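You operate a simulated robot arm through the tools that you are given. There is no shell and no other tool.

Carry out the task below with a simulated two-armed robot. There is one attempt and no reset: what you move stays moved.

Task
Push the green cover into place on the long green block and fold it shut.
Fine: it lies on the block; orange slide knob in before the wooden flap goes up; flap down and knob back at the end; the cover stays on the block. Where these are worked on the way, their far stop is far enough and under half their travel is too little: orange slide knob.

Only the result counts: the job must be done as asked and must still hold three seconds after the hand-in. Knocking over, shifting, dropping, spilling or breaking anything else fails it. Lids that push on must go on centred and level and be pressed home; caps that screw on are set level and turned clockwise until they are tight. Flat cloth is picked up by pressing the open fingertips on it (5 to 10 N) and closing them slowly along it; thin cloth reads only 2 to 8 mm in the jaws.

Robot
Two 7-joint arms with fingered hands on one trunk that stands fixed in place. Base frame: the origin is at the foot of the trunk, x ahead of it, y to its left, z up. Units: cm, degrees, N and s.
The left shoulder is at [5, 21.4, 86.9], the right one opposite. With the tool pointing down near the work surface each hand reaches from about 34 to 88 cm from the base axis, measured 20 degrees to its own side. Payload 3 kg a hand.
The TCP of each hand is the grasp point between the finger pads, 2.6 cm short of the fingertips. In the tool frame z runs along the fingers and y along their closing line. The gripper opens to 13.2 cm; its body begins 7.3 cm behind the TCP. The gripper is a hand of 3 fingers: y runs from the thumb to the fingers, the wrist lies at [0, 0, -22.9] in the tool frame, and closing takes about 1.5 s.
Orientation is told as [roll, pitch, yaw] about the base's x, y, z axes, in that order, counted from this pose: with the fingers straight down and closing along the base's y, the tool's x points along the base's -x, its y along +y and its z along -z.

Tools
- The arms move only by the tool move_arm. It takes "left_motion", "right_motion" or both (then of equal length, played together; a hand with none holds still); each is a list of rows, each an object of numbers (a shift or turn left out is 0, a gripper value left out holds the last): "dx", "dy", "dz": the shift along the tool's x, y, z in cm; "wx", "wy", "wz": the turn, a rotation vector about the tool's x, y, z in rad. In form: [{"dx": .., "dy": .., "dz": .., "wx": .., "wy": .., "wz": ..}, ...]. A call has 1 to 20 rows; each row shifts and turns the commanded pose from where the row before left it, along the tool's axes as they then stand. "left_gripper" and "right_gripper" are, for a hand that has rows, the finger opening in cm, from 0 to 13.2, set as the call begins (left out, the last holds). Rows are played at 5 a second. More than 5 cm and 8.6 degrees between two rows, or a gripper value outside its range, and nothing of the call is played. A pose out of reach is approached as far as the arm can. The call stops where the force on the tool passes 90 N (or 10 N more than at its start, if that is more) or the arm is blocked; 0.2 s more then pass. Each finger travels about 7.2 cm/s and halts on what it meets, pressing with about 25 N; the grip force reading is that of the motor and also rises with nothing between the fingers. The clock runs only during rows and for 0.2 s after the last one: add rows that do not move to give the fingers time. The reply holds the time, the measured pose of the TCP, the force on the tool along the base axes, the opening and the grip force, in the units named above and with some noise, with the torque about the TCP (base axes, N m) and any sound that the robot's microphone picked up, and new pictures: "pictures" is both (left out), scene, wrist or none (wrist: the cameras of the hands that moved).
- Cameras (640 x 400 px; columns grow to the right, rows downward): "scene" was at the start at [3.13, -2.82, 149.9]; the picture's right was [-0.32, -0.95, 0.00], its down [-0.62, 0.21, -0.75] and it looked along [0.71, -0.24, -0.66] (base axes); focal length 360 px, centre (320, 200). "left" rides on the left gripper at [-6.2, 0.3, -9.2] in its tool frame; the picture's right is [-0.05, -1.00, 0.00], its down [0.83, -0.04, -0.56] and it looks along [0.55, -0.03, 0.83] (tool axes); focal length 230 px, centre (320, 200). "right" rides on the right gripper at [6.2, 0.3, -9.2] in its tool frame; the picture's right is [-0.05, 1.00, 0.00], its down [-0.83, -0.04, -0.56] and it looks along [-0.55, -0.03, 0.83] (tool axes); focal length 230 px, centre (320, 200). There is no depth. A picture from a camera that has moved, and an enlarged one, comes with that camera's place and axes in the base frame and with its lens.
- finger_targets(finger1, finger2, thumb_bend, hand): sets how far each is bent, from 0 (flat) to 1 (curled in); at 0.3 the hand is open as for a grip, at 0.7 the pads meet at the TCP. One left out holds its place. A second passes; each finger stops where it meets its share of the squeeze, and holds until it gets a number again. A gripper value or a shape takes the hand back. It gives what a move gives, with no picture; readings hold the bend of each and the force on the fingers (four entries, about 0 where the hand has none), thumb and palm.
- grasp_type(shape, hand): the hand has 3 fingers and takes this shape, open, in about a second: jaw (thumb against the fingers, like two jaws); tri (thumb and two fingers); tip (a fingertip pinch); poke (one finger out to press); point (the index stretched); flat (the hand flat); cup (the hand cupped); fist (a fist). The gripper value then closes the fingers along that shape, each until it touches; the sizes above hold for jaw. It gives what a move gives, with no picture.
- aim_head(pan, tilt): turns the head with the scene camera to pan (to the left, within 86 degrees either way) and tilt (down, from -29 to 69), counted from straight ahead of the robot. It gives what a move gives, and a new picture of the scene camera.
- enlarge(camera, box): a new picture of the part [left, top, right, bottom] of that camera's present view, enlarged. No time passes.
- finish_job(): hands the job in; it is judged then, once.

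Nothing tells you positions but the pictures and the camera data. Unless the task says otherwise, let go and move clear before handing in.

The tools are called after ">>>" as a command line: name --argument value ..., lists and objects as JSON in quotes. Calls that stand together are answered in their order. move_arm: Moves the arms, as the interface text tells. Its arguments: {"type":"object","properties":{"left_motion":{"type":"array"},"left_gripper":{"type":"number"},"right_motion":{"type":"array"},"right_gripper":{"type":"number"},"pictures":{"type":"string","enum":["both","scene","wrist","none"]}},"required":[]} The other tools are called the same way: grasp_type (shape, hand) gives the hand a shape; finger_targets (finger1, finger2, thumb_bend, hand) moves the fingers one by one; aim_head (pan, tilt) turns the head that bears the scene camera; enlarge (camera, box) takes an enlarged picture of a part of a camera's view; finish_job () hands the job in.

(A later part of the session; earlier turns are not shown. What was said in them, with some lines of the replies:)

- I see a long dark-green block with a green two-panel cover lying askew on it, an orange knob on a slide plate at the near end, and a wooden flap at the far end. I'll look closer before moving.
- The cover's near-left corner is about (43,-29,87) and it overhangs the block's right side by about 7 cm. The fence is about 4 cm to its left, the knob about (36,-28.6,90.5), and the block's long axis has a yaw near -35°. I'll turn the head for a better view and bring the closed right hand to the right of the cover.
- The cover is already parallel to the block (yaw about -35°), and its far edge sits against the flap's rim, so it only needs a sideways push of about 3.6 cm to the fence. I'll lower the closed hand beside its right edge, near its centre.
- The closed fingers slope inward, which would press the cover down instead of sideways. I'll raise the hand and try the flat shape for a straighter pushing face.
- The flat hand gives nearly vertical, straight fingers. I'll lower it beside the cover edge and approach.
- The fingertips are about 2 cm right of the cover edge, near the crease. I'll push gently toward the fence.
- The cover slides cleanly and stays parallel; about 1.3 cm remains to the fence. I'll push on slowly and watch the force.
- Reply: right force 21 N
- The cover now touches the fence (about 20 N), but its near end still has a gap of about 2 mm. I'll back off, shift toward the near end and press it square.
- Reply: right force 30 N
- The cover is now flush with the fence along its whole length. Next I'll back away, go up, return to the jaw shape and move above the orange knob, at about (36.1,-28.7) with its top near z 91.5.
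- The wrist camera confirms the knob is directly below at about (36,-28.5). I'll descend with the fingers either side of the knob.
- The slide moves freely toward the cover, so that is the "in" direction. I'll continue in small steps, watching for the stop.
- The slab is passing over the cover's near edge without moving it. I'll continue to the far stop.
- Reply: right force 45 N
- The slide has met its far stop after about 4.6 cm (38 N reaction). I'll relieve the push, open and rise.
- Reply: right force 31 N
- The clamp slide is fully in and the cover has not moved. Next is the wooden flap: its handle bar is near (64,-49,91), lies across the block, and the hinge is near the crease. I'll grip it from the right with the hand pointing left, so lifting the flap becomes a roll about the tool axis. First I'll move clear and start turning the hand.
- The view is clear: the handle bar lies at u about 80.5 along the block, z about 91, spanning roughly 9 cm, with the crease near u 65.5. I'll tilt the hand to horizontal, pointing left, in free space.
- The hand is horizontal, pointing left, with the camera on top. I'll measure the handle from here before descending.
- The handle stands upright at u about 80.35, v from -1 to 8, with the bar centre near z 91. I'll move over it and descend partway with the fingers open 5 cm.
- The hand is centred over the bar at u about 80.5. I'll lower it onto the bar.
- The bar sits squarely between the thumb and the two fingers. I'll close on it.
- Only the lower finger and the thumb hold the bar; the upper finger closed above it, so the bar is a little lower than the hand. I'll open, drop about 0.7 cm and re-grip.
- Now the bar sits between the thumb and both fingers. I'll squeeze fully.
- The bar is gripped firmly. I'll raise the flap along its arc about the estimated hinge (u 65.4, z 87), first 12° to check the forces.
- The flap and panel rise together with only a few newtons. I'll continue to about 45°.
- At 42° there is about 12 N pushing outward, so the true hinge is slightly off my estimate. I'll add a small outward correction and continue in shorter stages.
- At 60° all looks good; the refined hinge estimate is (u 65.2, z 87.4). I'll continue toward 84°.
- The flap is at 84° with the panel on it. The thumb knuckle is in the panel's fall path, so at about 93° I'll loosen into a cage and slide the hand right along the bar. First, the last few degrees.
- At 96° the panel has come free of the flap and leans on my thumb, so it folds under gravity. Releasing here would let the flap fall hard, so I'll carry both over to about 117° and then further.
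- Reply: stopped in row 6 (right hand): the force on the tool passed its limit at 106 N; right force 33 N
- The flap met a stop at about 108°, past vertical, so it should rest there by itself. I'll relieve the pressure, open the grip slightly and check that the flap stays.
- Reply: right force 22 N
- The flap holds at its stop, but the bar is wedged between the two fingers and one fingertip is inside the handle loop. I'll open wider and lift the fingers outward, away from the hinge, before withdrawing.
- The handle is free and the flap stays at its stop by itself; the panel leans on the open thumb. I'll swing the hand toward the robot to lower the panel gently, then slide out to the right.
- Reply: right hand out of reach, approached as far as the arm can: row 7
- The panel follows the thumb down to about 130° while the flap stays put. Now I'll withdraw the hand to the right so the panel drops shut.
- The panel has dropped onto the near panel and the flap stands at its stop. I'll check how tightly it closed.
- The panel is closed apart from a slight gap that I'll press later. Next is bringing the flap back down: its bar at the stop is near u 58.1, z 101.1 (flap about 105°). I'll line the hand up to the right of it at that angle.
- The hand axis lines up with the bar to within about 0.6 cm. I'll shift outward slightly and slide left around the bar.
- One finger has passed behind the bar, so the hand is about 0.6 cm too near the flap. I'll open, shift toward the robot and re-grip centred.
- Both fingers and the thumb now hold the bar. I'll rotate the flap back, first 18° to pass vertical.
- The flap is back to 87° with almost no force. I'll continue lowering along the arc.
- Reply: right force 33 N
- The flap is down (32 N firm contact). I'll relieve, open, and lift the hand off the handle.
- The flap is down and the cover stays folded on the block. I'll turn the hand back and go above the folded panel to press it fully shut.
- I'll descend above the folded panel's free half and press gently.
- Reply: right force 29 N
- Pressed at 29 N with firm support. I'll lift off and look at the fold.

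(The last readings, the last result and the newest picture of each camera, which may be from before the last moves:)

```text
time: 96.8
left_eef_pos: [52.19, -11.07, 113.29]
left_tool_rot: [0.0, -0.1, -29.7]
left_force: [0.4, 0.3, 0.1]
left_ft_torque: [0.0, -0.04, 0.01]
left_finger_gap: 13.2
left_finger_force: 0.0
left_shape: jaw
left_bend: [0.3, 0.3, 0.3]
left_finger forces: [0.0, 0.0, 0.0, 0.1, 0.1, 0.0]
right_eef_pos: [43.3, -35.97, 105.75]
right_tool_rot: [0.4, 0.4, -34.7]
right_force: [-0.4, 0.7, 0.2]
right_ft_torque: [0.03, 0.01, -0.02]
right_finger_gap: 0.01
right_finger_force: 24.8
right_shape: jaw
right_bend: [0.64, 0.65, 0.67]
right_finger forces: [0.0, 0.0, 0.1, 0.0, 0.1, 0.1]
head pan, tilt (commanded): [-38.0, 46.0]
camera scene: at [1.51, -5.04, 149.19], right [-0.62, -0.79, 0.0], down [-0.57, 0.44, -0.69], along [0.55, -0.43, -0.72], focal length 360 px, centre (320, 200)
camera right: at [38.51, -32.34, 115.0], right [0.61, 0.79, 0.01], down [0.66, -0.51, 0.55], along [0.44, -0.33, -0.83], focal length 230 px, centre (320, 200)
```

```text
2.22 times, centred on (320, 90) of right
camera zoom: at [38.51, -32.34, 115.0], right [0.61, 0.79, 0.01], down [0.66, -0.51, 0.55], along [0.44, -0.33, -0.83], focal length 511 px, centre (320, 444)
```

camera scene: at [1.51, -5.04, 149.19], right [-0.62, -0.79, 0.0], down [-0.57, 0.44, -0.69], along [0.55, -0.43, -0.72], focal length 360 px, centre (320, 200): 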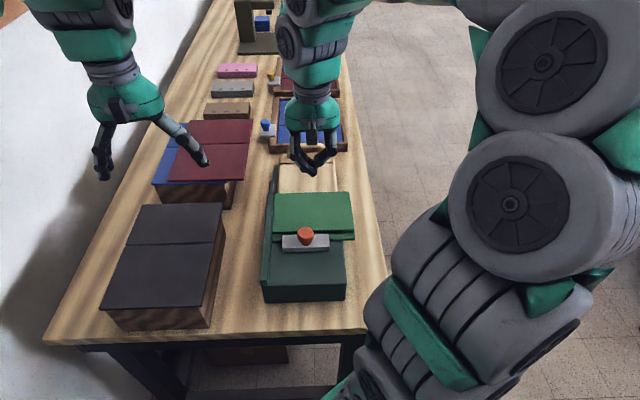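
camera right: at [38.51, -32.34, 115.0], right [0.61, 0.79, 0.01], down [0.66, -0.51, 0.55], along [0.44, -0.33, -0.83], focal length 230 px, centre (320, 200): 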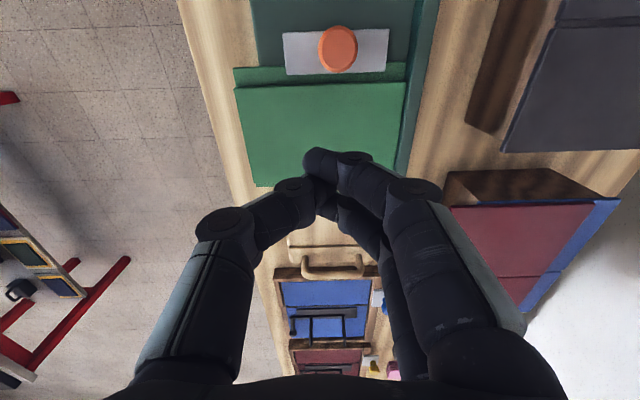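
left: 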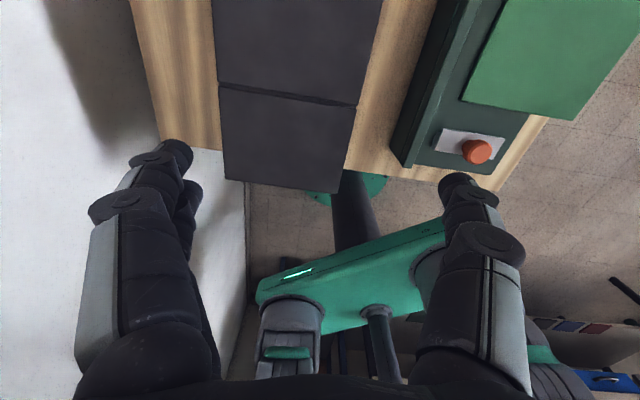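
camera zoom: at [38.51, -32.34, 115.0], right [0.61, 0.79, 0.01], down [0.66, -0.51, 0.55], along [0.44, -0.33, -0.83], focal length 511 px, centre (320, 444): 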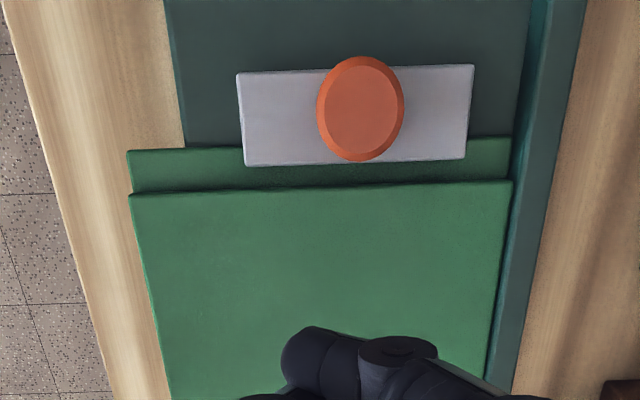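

The fold is shut. Now for the knob: back to where I released it at (40.1,-31.55), open 8 cm, and descend around it.

>>> move_arm --right_motion '[{"dx": 2.6, "dy": 0.9}, {"dx": 2.55, "dy": 0.9}, {}, {"dz": 4}, {"dz": 4}, {"dz": 3}, {"dz": 1.5}, {}]' --right_gripper 8 --pictures "both"

>>> enlarge --camera "scene" --box '[250, 170, 370, 270]'

```text
time: 98.6
left_eef_pos: [52.2, -11.18, 113.19]
left_tool_rot: [-0.1, 0.0, -29.6]
left_force: [-0.1, -0.4, -0.3]
left_ft_torque: [0.0, -0.02, 0.02]
left_finger_gap: 13.21
left_finger_force: 0.0
left_shape: jaw
left_bend: [0.3, 0.3, 0.3]
left_finger forces: [0.0, 0.0, 0.0, 0.0, 0.0, 0.0]
right_eef_pos: [40.12, -31.57, 93.17]
right_tool_rot: [0.4, 0.2, -34.7]
right_force: [-0.5, -0.1, 0.8]
right_ft_torque: [-0.02, -0.01, -0.01]
right_finger_gap: 7.97
right_finger_force: 0.0
right_shape: jaw
right_bend: [0.71, 0.71, 0.71]
right_finger forces: [0.0, 0.0, 0.1, 0.0, 0.0, 0.0]
head pan, tilt (commanded): [-38.0, 46.0]
camera scene: at [1.5, -5.04, 149.19], right [-0.62, -0.79, 0.0], down [-0.57, 0.44, -0.69], along [0.55, -0.43, -0.72], focal length 360 px, centre (320, 200)
camera right: at [35.26, -27.83, 102.52], right [0.61, 0.79, 0.01], down [0.66, -0.51, 0.55], along [0.44, -0.33, -0.83], focal length 230 px, centre (320, 200)
```

scene: 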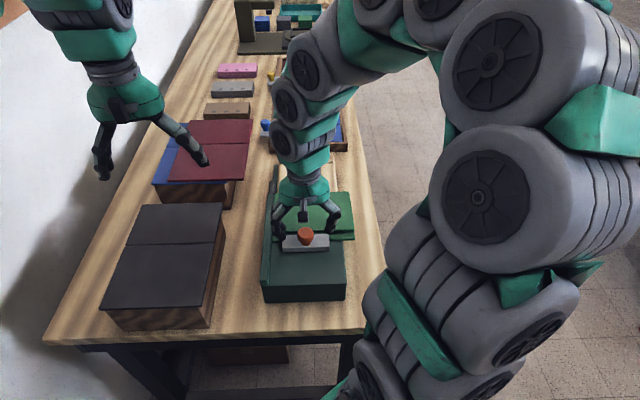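
right: 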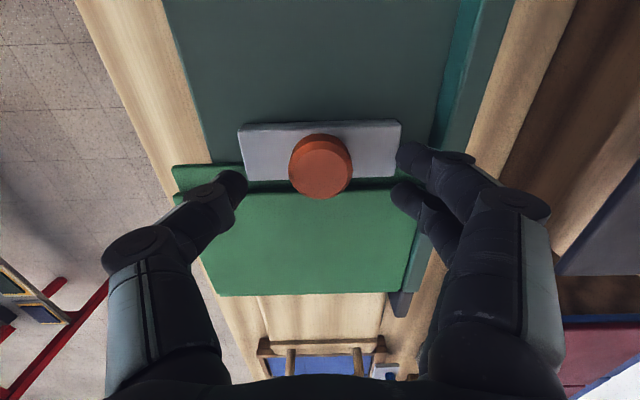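

```text
4.00 times, centred on (310, 220) of scene
camera zoom: at [1.5, -5.04, 149.19], right [-0.62, -0.79, 0.0], down [-0.57, 0.44, -0.69], along [0.55, -0.43, -0.72], focal length 1439 px, centre (360, 120)
```

zoom: 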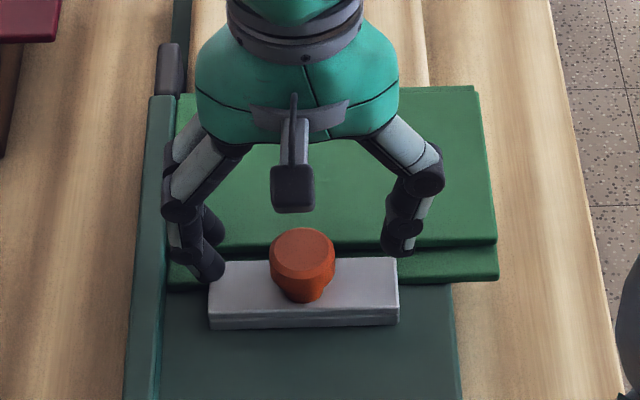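

The knob is about 0.8 cm nearer the robot than the hand centre. I'll shift, descend the rest, and grip.

>>> move_arm --right_motion '[{"dx": 0.8}, {"dz": 1}, {"dz": 0.7}, {}]' --pictures "wrist"

>>> move_arm --right_motion '[{}, {}, {}, {}, {}, {}, {}, {}]' --right_gripper 1.2 --pictures "wrist"

```text
time: 99.6
left_eef_pos: [52.17, -11.03, 113.23]
left_tool_rot: [0.1, 0.1, -29.7]
left_force: [-0.8, 0.5, 0.2]
left_ft_torque: [-0.01, 0.0, 0.01]
left_finger_gap: 13.2
left_finger_force: 0.0
left_shape: jaw
left_bend: [0.3, 0.3, 0.3]
left_finger forces: [0.0, 0.0, 0.1, 0.0, 0.0, 0.1]
right_eef_pos: [39.51, -30.98, 91.48]
right_tool_rot: [0.5, 0.4, -34.7]
right_force: [0.8, -0.3, -0.6]
right_ft_torque: [-0.01, 0.02, 0.05]
right_finger_gap: 7.95
right_finger_force: 0.1
right_shape: jaw
right_bend: [0.71, 0.71, 0.71]
right_finger forces: [0.0, 0.0, 0.0, 0.0, 0.0, 0.0]
head pan, tilt (commanded): [-38.0, 46.0]
camera right: at [34.61, -27.36, 100.82], right [0.61, 0.79, 0.01], down [0.66, -0.51, 0.55], along [0.44, -0.33, -0.83], focal length 230 px, centre (320, 200)
```

right: 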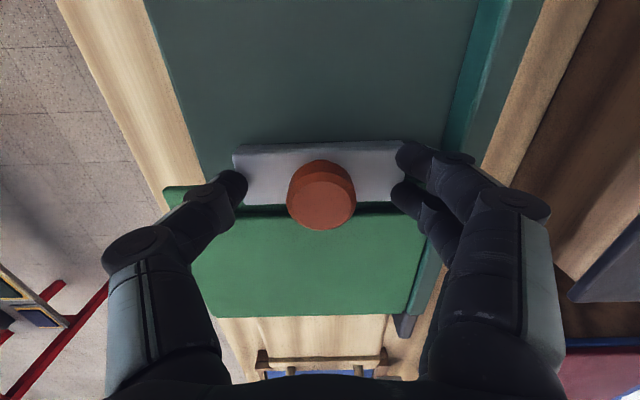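

```text
time: 101.4
left_eef_pos: [52.26, -11.12, 113.21]
left_tool_rot: [0.0, 0.1, -29.8]
left_force: [-0.6, -0.8, 0.8]
left_ft_torque: [-0.02, 0.0, 0.0]
left_finger_gap: 13.17
left_finger_force: 0.0
left_shape: jaw
left_bend: [0.3, 0.3, 0.3]
left_finger forces: [0.1, 0.0, 0.0, 0.1, 0.1, 0.1]
right_eef_pos: [39.37, -31.06, 91.53]
right_tool_rot: [0.4, 0.3, -34.7]
right_force: [-2.8, -0.3, -19.4]
right_ft_torque: [-0.05, 0.09, -0.09]
right_finger_gap: 2.03
right_finger_force: 25.0
right_shape: jaw
right_bend: [0.72, 0.72, 0.7]
right_finger forces: [11.5, 11.8, 0.1, 0.0, 24.9, 0.0]
head pan, tilt (commanded): [-38.0, 46.0]
camera right: at [34.61, -27.36, 100.82], right [0.61, 0.79, 0.01], down [0.66, -0.51, 0.55], along [0.44, -0.33, -0.83], focal length 230 px, centre (320, 200)
```

right: 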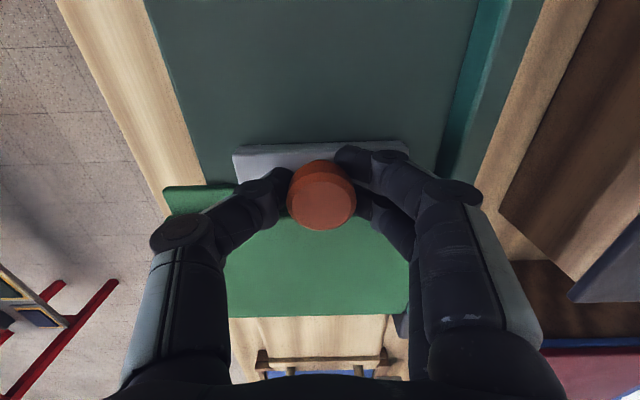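

The knob is gripped. I'll pull it back toward the robot; it should travel about 4.2 cm.

>>> move_arm --right_motion '[{"dx": 0.3}, {"dx": 0.3}, {"dx": 0.3}, {"dx": 0.3}, {"dx": 0.3}, {"dx": 0.3}, {"dx": 0.3}, {"dx": 0.3}, {"dx": 0.3}, {"dx": 0.3}, {"dx": 0.3}, {"dx": 0.3}, {}]' --pictures "both"

>>> enlarge --camera "scene" --box '[250, 180, 370, 300]'

```text
time: 104.2
left_eef_pos: [52.21, -11.08, 113.38]
left_tool_rot: [0.0, 0.0, -29.7]
left_force: [0.4, -0.7, -0.1]
left_ft_torque: [-0.05, -0.01, -0.02]
left_finger_gap: 13.14
left_finger_force: 0.0
left_shape: jaw
left_bend: [0.3, 0.3, 0.3]
left_finger forces: [0.0, 0.0, 0.1, 0.1, 0.0, 0.1]
right_eef_pos: [36.54, -29.04, 91.44]
right_tool_rot: [0.5, 0.3, -34.7]
right_force: [3.0, 2.8, -21.8]
right_ft_torque: [0.02, -0.02, -0.07]
right_finger_gap: 1.95
right_finger_force: 25.3
right_shape: jaw
right_bend: [0.72, 0.72, 0.7]
right_finger forces: [12.7, 13.7, 0.0, 0.0, 23.2, 0.0]
head pan, tilt (commanded): [-38.0, 46.0]
camera scene: at [1.52, -5.04, 149.19], right [-0.62, -0.79, 0.0], down [-0.57, 0.44, -0.69], along [0.55, -0.43, -0.72], focal length 360 px, centre (320, 200)
camera right: at [31.66, -25.34, 100.83], right [0.61, 0.79, 0.01], down [0.66, -0.51, 0.55], along [0.44, -0.33, -0.84], focal length 230 px, centre (320, 200)
```

scene: 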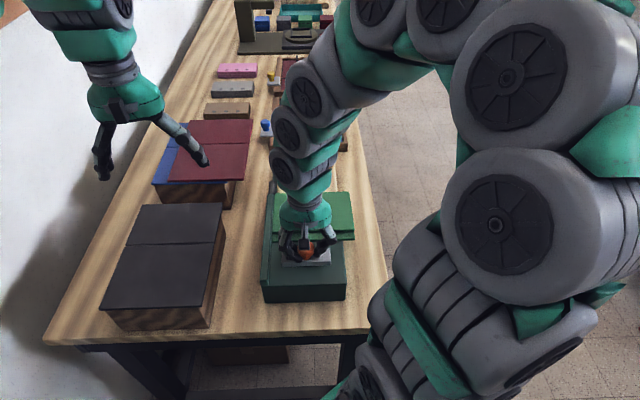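
right: 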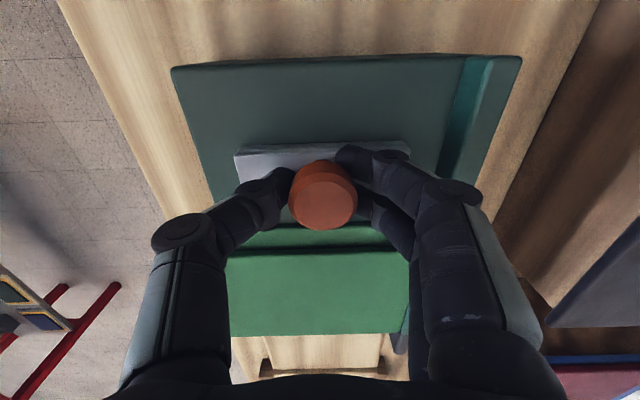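

```text
3.33 times, centred on (310, 240) of scene
camera zoom: at [1.52, -5.04, 149.19], right [-0.62, -0.79, 0.0], down [-0.57, 0.44, -0.69], along [0.55, -0.43, -0.72], focal length 1199 px, centre (353, 67)
```

zoom: 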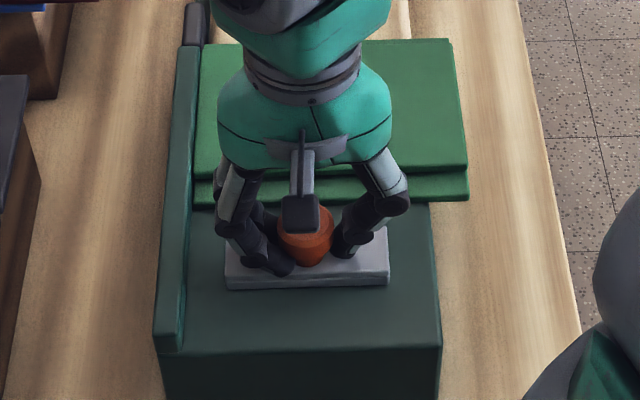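

>>> move_arm --right_motion '[{"dx": 0.2}, {"dx": 0.2}, {"dx": 0.2}, {}]' --pictures "none"

>>> move_arm --right_motion '[{"dx": 0.15}, {"dx": 0.15}, {"dx": 0.1}, {}]' --pictures "none"

```text
time: 105.2
left_eef_pos: [52.13, -11.09, 113.29]
left_tool_rot: [0.0, 0.1, -29.7]
left_force: [-0.1, -0.9, -0.1]
left_ft_torque: [0.01, 0.0, -0.01]
left_finger_gap: 13.17
left_finger_force: 0.1
left_shape: jaw
left_bend: [0.3, 0.3, 0.3]
left_finger forces: [0.1, 0.1, 0.1, 0.0, 0.0, 0.1]
right_eef_pos: [36.07, -28.74, 91.39]
right_tool_rot: [0.4, 0.4, -34.7]
right_force: [1.0, 1.0, -19.4]
right_ft_torque: [0.03, 0.03, -0.09]
right_finger_gap: 1.93
right_finger_force: 24.7
right_shape: jaw
right_bend: [0.72, 0.72, 0.7]
right_finger forces: [11.6, 12.7, 0.0, 0.0, 23.7, 0.0]
head pan, tilt (commanded): [-38.0, 46.0]
```

```text
time: 106.2
left_eef_pos: [52.16, -11.2, 113.27]
left_tool_rot: [0.0, 0.0, -29.7]
left_force: [0.3, 0.2, 0.2]
left_ft_torque: [-0.03, 0.01, 0.03]
left_finger_gap: 13.22
left_finger_force: 0.0
left_shape: jaw
left_bend: [0.3, 0.3, 0.3]
left_finger forces: [0.0, 0.0, 0.0, 0.0, 0.0, 0.1]
right_eef_pos: [35.74, -28.46, 91.46]
right_tool_rot: [0.3, 0.2, -34.7]
right_force: [8.2, -5.4, -22.8]
right_ft_torque: [-0.04, -0.07, -0.08]
right_finger_gap: 1.91
right_finger_force: 25.4
right_shape: jaw
right_bend: [0.72, 0.72, 0.7]
right_finger forces: [10.7, 15.3, 0.1, 0.1, 23.2, 0.0]
head pan, tilt (commanded): [-38.0, 46.0]
```

>>> move_arm --right_motion '[{"dx": 0.15}, {"dx": 0.1}, {}]' --pictures "none"

>>> enlarge --camera "scene" --box '[250, 180, 370, 300]'

```text
time: 107.0
left_eef_pos: [52.25, -11.05, 113.2]
left_tool_rot: [0.0, 0.0, -29.7]
left_force: [0.0, -0.3, -0.7]
left_ft_torque: [-0.01, -0.01, 0.06]
left_finger_gap: 13.2
left_finger_force: 0.2
left_shape: jaw
left_bend: [0.3, 0.3, 0.3]
left_finger forces: [0.0, 0.0, 0.1, 0.0, 0.0, 0.1]
right_eef_pos: [35.45, -28.38, 91.49]
right_tool_rot: [0.4, 0.2, -34.7]
right_force: [19.7, -14.3, -21.7]
right_ft_torque: [-0.21, -0.24, 0.02]
right_finger_gap: 1.85
right_finger_force: 24.6
right_shape: jaw
right_bend: [0.72, 0.72, 0.7]
right_finger forces: [8.4, 16.6, 0.0, 0.0, 20.2, 0.1]
head pan, tilt (commanded): [-38.0, 46.0]
```

```text
3.33 times, centred on (310, 240) of scene
camera zoom: at [1.55, -5.07, 149.19], right [-0.62, -0.79, 0.0], down [-0.57, 0.44, -0.69], along [0.55, -0.43, -0.72], focal length 1199 px, centre (353, 67)
```

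zoom: 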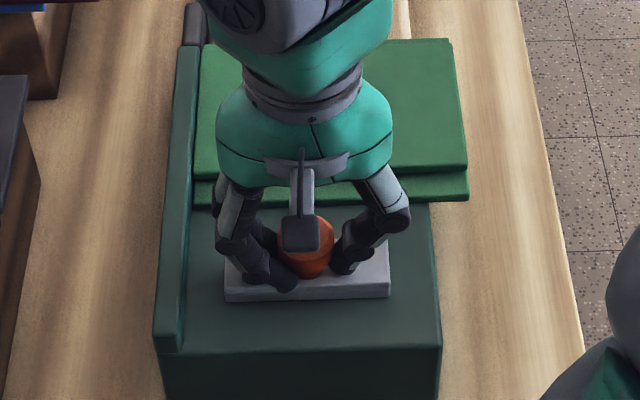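

The knob is back at its near stop, at the same spot as at the start. I'll relieve, open and rise clear.

>>> move_arm --right_motion '[{"dx": -0.25}, {}]' --pictures "none"

>>> move_arm --right_motion '[{}, {}, {}, {}, {"dz": -1}, {"dz": -3}, {"dz": -4}, {"dz": -4}, {"dz": -4}, {}]' --right_gripper 8 --pictures "both"

>>> enlarge --camera "scene" --box '[240, 120, 400, 310]'

>>> enlarge --camera "right" --box '[200, 0, 440, 400]'

```text
time: 107.6
left_eef_pos: [52.25, -11.21, 113.31]
left_tool_rot: [0.0, 0.0, -29.7]
left_force: [-0.6, 0.5, -0.4]
left_ft_torque: [0.04, 0.03, 0.02]
left_finger_gap: 13.19
left_finger_force: 0.1
left_shape: jaw
left_bend: [0.3, 0.3, 0.3]
left_finger forces: [0.0, 0.0, 0.0, 0.1, 0.0, 0.1]
right_eef_pos: [35.66, -28.31, 91.59]
right_tool_rot: [0.3, 0.4, -34.6]
right_force: [6.2, -4.3, -18.4]
right_ft_torque: [-0.1, 0.02, 0.02]
right_finger_gap: 1.84
right_finger_force: 24.9
right_shape: jaw
right_bend: [0.72, 0.72, 0.7]
right_finger forces: [12.4, 13.7, 0.0, 0.1, 20.8, 0.0]
head pan, tilt (commanded): [-38.0, 46.0]
```

```text
time: 109.8
left_eef_pos: [52.07, -10.95, 113.26]
left_tool_rot: [0.0, -0.1, -29.7]
left_force: [0.5, -0.1, -0.2]
left_ft_torque: [0.0, -0.01, 0.01]
left_finger_gap: 13.19
left_finger_force: 0.0
left_shape: jaw
left_bend: [0.3, 0.3, 0.3]
left_finger forces: [0.1, 0.0, 0.1, 0.0, 0.0, 0.0]
right_eef_pos: [35.61, -28.65, 107.4]
right_tool_rot: [0.4, 0.4, -34.7]
right_force: [-0.2, -0.2, 0.1]
right_ft_torque: [-0.01, 0.01, 0.0]
right_finger_gap: 7.95
right_finger_force: 0.2
right_shape: jaw
right_bend: [0.71, 0.71, 0.71]
right_finger forces: [0.0, 0.0, 0.1, 0.0, 0.0, 0.1]
head pan, tilt (commanded): [-38.0, 46.0]
camera scene: at [1.51, -5.04, 149.19], right [-0.62, -0.79, 0.0], down [-0.57, 0.44, -0.69], along [0.55, -0.43, -0.72], focal length 360 px, centre (320, 200)
camera right: at [30.82, -24.86, 116.84], right [0.61, 0.79, 0.01], down [0.66, -0.51, 0.55], along [0.44, -0.33, -0.83], focal length 230 px, centre (320, 200)
```

scene: 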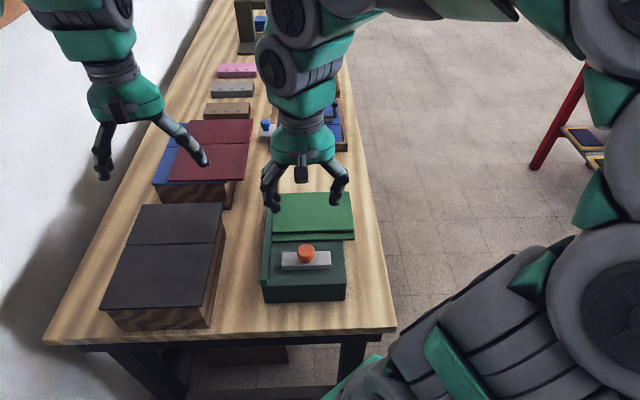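
right: 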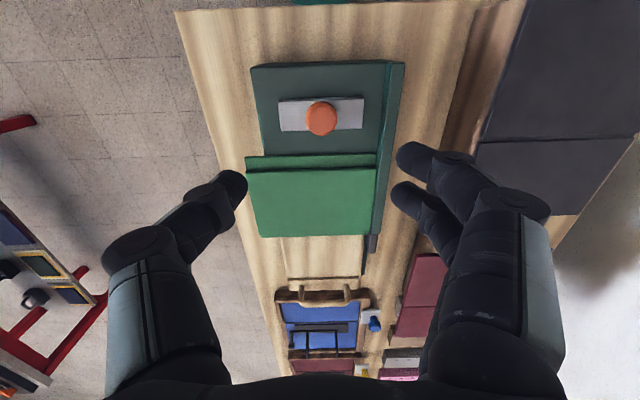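

```text
2.11 times, centred on (320, 215) of scene
camera zoom: at [1.51, -5.04, 149.19], right [-0.62, -0.79, 0.0], down [-0.57, 0.44, -0.69], along [0.55, -0.43, -0.72], focal length 757 px, centre (320, 168)
```

zoom: 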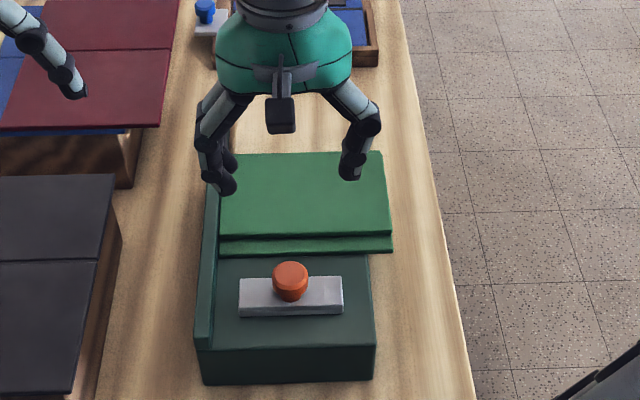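

```text
1.00 times, centred on (320, 200) of right (not enlarged: the box is as wide or as high as the picture)
camera zoom: at [30.82, -24.86, 116.84], right [0.61, 0.79, 0.01], down [0.66, -0.51, 0.55], along [0.44, -0.33, -0.83], focal length 230 px, centre (320, 200)
```

zoom: 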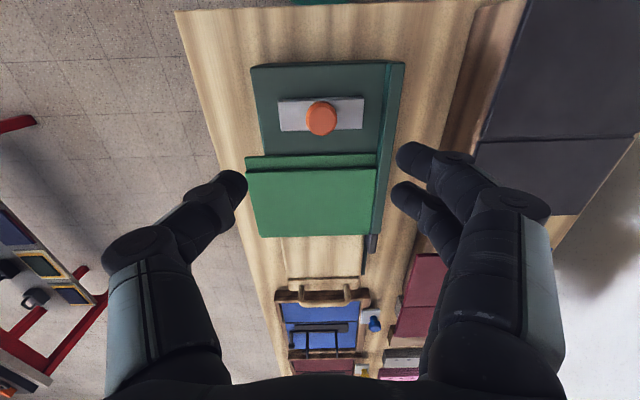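

Everything looks in place: cover folded on the block against the fence, flap down, knob back. I'll move the right hand clear and take a last look.

>>> move_arm --right_motion '[{"dz": -3}, {"dz": -4}, {"dz": -3, "dy": -3}, {"dy": -4}, {"dy": -4}, {"dy": -4}, {"dy": -4}, {}, {}]' --pictures "both"

>>> enlarge --camera "scene" --box '[240, 120, 400, 310]'

>>> enlarge --camera "right" --box '[320, 0, 640, 200]'

>>> enlarge --camera "scene" --box '[255, 140, 365, 250]'

```text
time: 111.8
left_eef_pos: [52.13, -11.2, 113.26]
left_tool_rot: [0.0, 0.0, -29.7]
left_force: [-0.4, 0.2, 0.4]
left_ft_torque: [0.03, 0.01, 0.0]
left_finger_gap: 13.18
left_finger_force: 0.1
left_shape: jaw
left_bend: [0.3, 0.3, 0.3]
left_finger forces: [0.0, 0.0, 0.1, 0.0, 0.1, 0.0]
right_eef_pos: [24.76, -44.27, 117.33]
right_tool_rot: [0.5, 0.3, -34.7]
right_force: [0.3, 0.2, 0.7]
right_ft_torque: [0.04, -0.02, 0.0]
right_finger_gap: 7.98
right_finger_force: 0.1
right_shape: jaw
right_bend: [0.71, 0.71, 0.71]
right_finger forces: [0.1, 0.0, 0.0, 0.0, 0.1, 0.0]
head pan, tilt (commanded): [-38.0, 46.0]
camera scene: at [1.5, -5.04, 149.19], right [-0.62, -0.79, 0.0], down [-0.57, 0.44, -0.69], along [0.55, -0.43, -0.72], focal length 360 px, centre (320, 200)
camera right: at [19.93, -40.5, 126.67], right [0.61, 0.79, 0.01], down [0.66, -0.51, 0.55], along [0.44, -0.33, -0.83], focal length 230 px, centre (320, 200)
```

scene: 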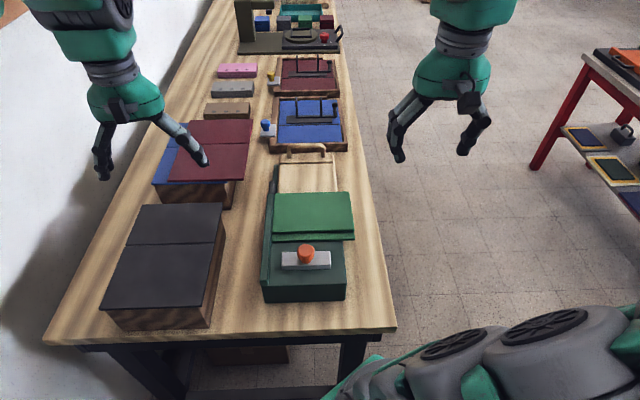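
right: 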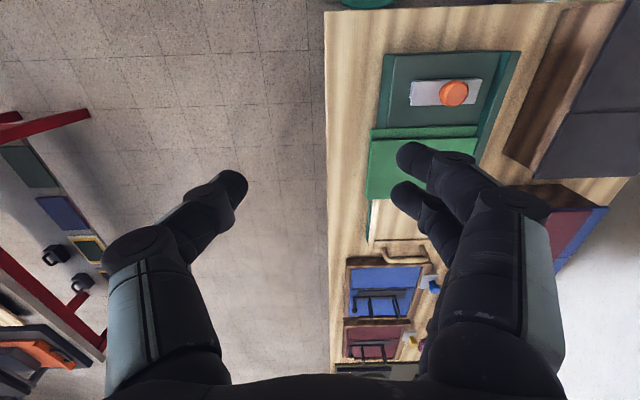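

```text
2.11 times, centred on (320, 215) of scene
camera zoom: at [1.5, -5.04, 149.19], right [-0.62, -0.79, 0.0], down [-0.57, 0.44, -0.69], along [0.55, -0.43, -0.72], focal length 757 px, centre (320, 168)
```

zoom: 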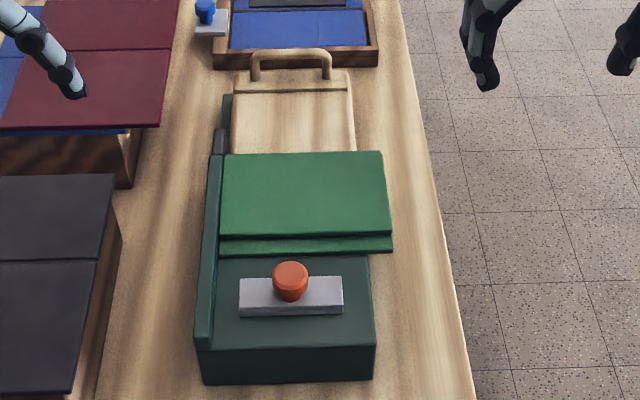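

```text
2.00 times, centred on (480, 100) of right
camera zoom: at [19.93, -40.5, 126.67], right [0.61, 0.79, 0.01], down [0.66, -0.51, 0.55], along [0.44, -0.33, -0.83], focal length 460 px, centre (0, 400)
```

zoom: 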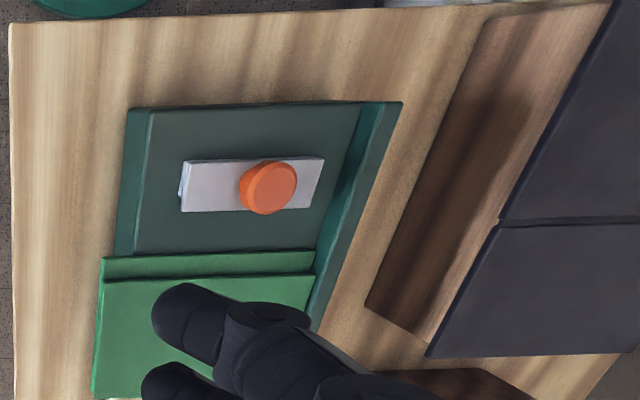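

```text
3.64 times, centred on (310, 195) of scene
camera zoom: at [1.5, -5.04, 149.19], right [-0.62, -0.79, 0.0], down [-0.57, 0.44, -0.69], along [0.55, -0.43, -0.72], focal length 1308 px, centre (356, 218)
```

zoom: 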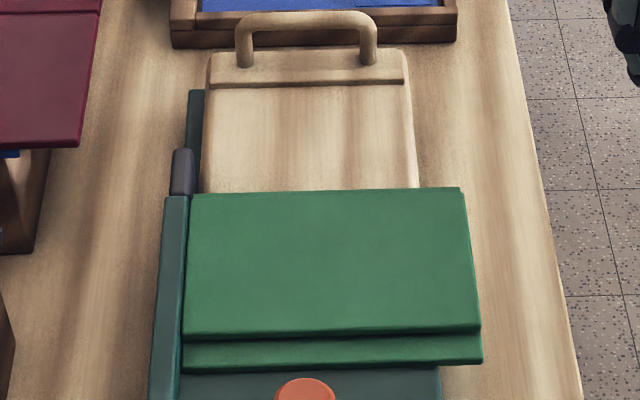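

The cover is folded shut on the block against the fence, the flap is down, the knob is back at its near stop, and both hands are clear. I'm handing in.

>>> finish_job

```text
The job is handed in.
```

The green cover is folded shut on the long green block. I've handed the job in, but its result hasn't come back.

- **Cover:** I pushed it about 4 cm sideways until it sat flush against the fence. It stayed on the block throughout.
- **Knob in:** I slid the orange knob to its far stop before lifting the flap, clamping the cover's near edge.
- **Fold:** I raised the wooden flap to its stop, just past upright, and the far panel dropped onto the near one. A slight gap remained, so I pressed it closed at about 29 N, and it looked shut afterwards.
- **Flap and knob back:** The flap is lowered onto its base, and the knob is back at its near stop, where it started.

Raising the flap, the arm pushed into the flap's stop and cut out at 106 N. The cover stayed against the fence, and I saw nothing else shift. Both hands were clear of everything at the end.
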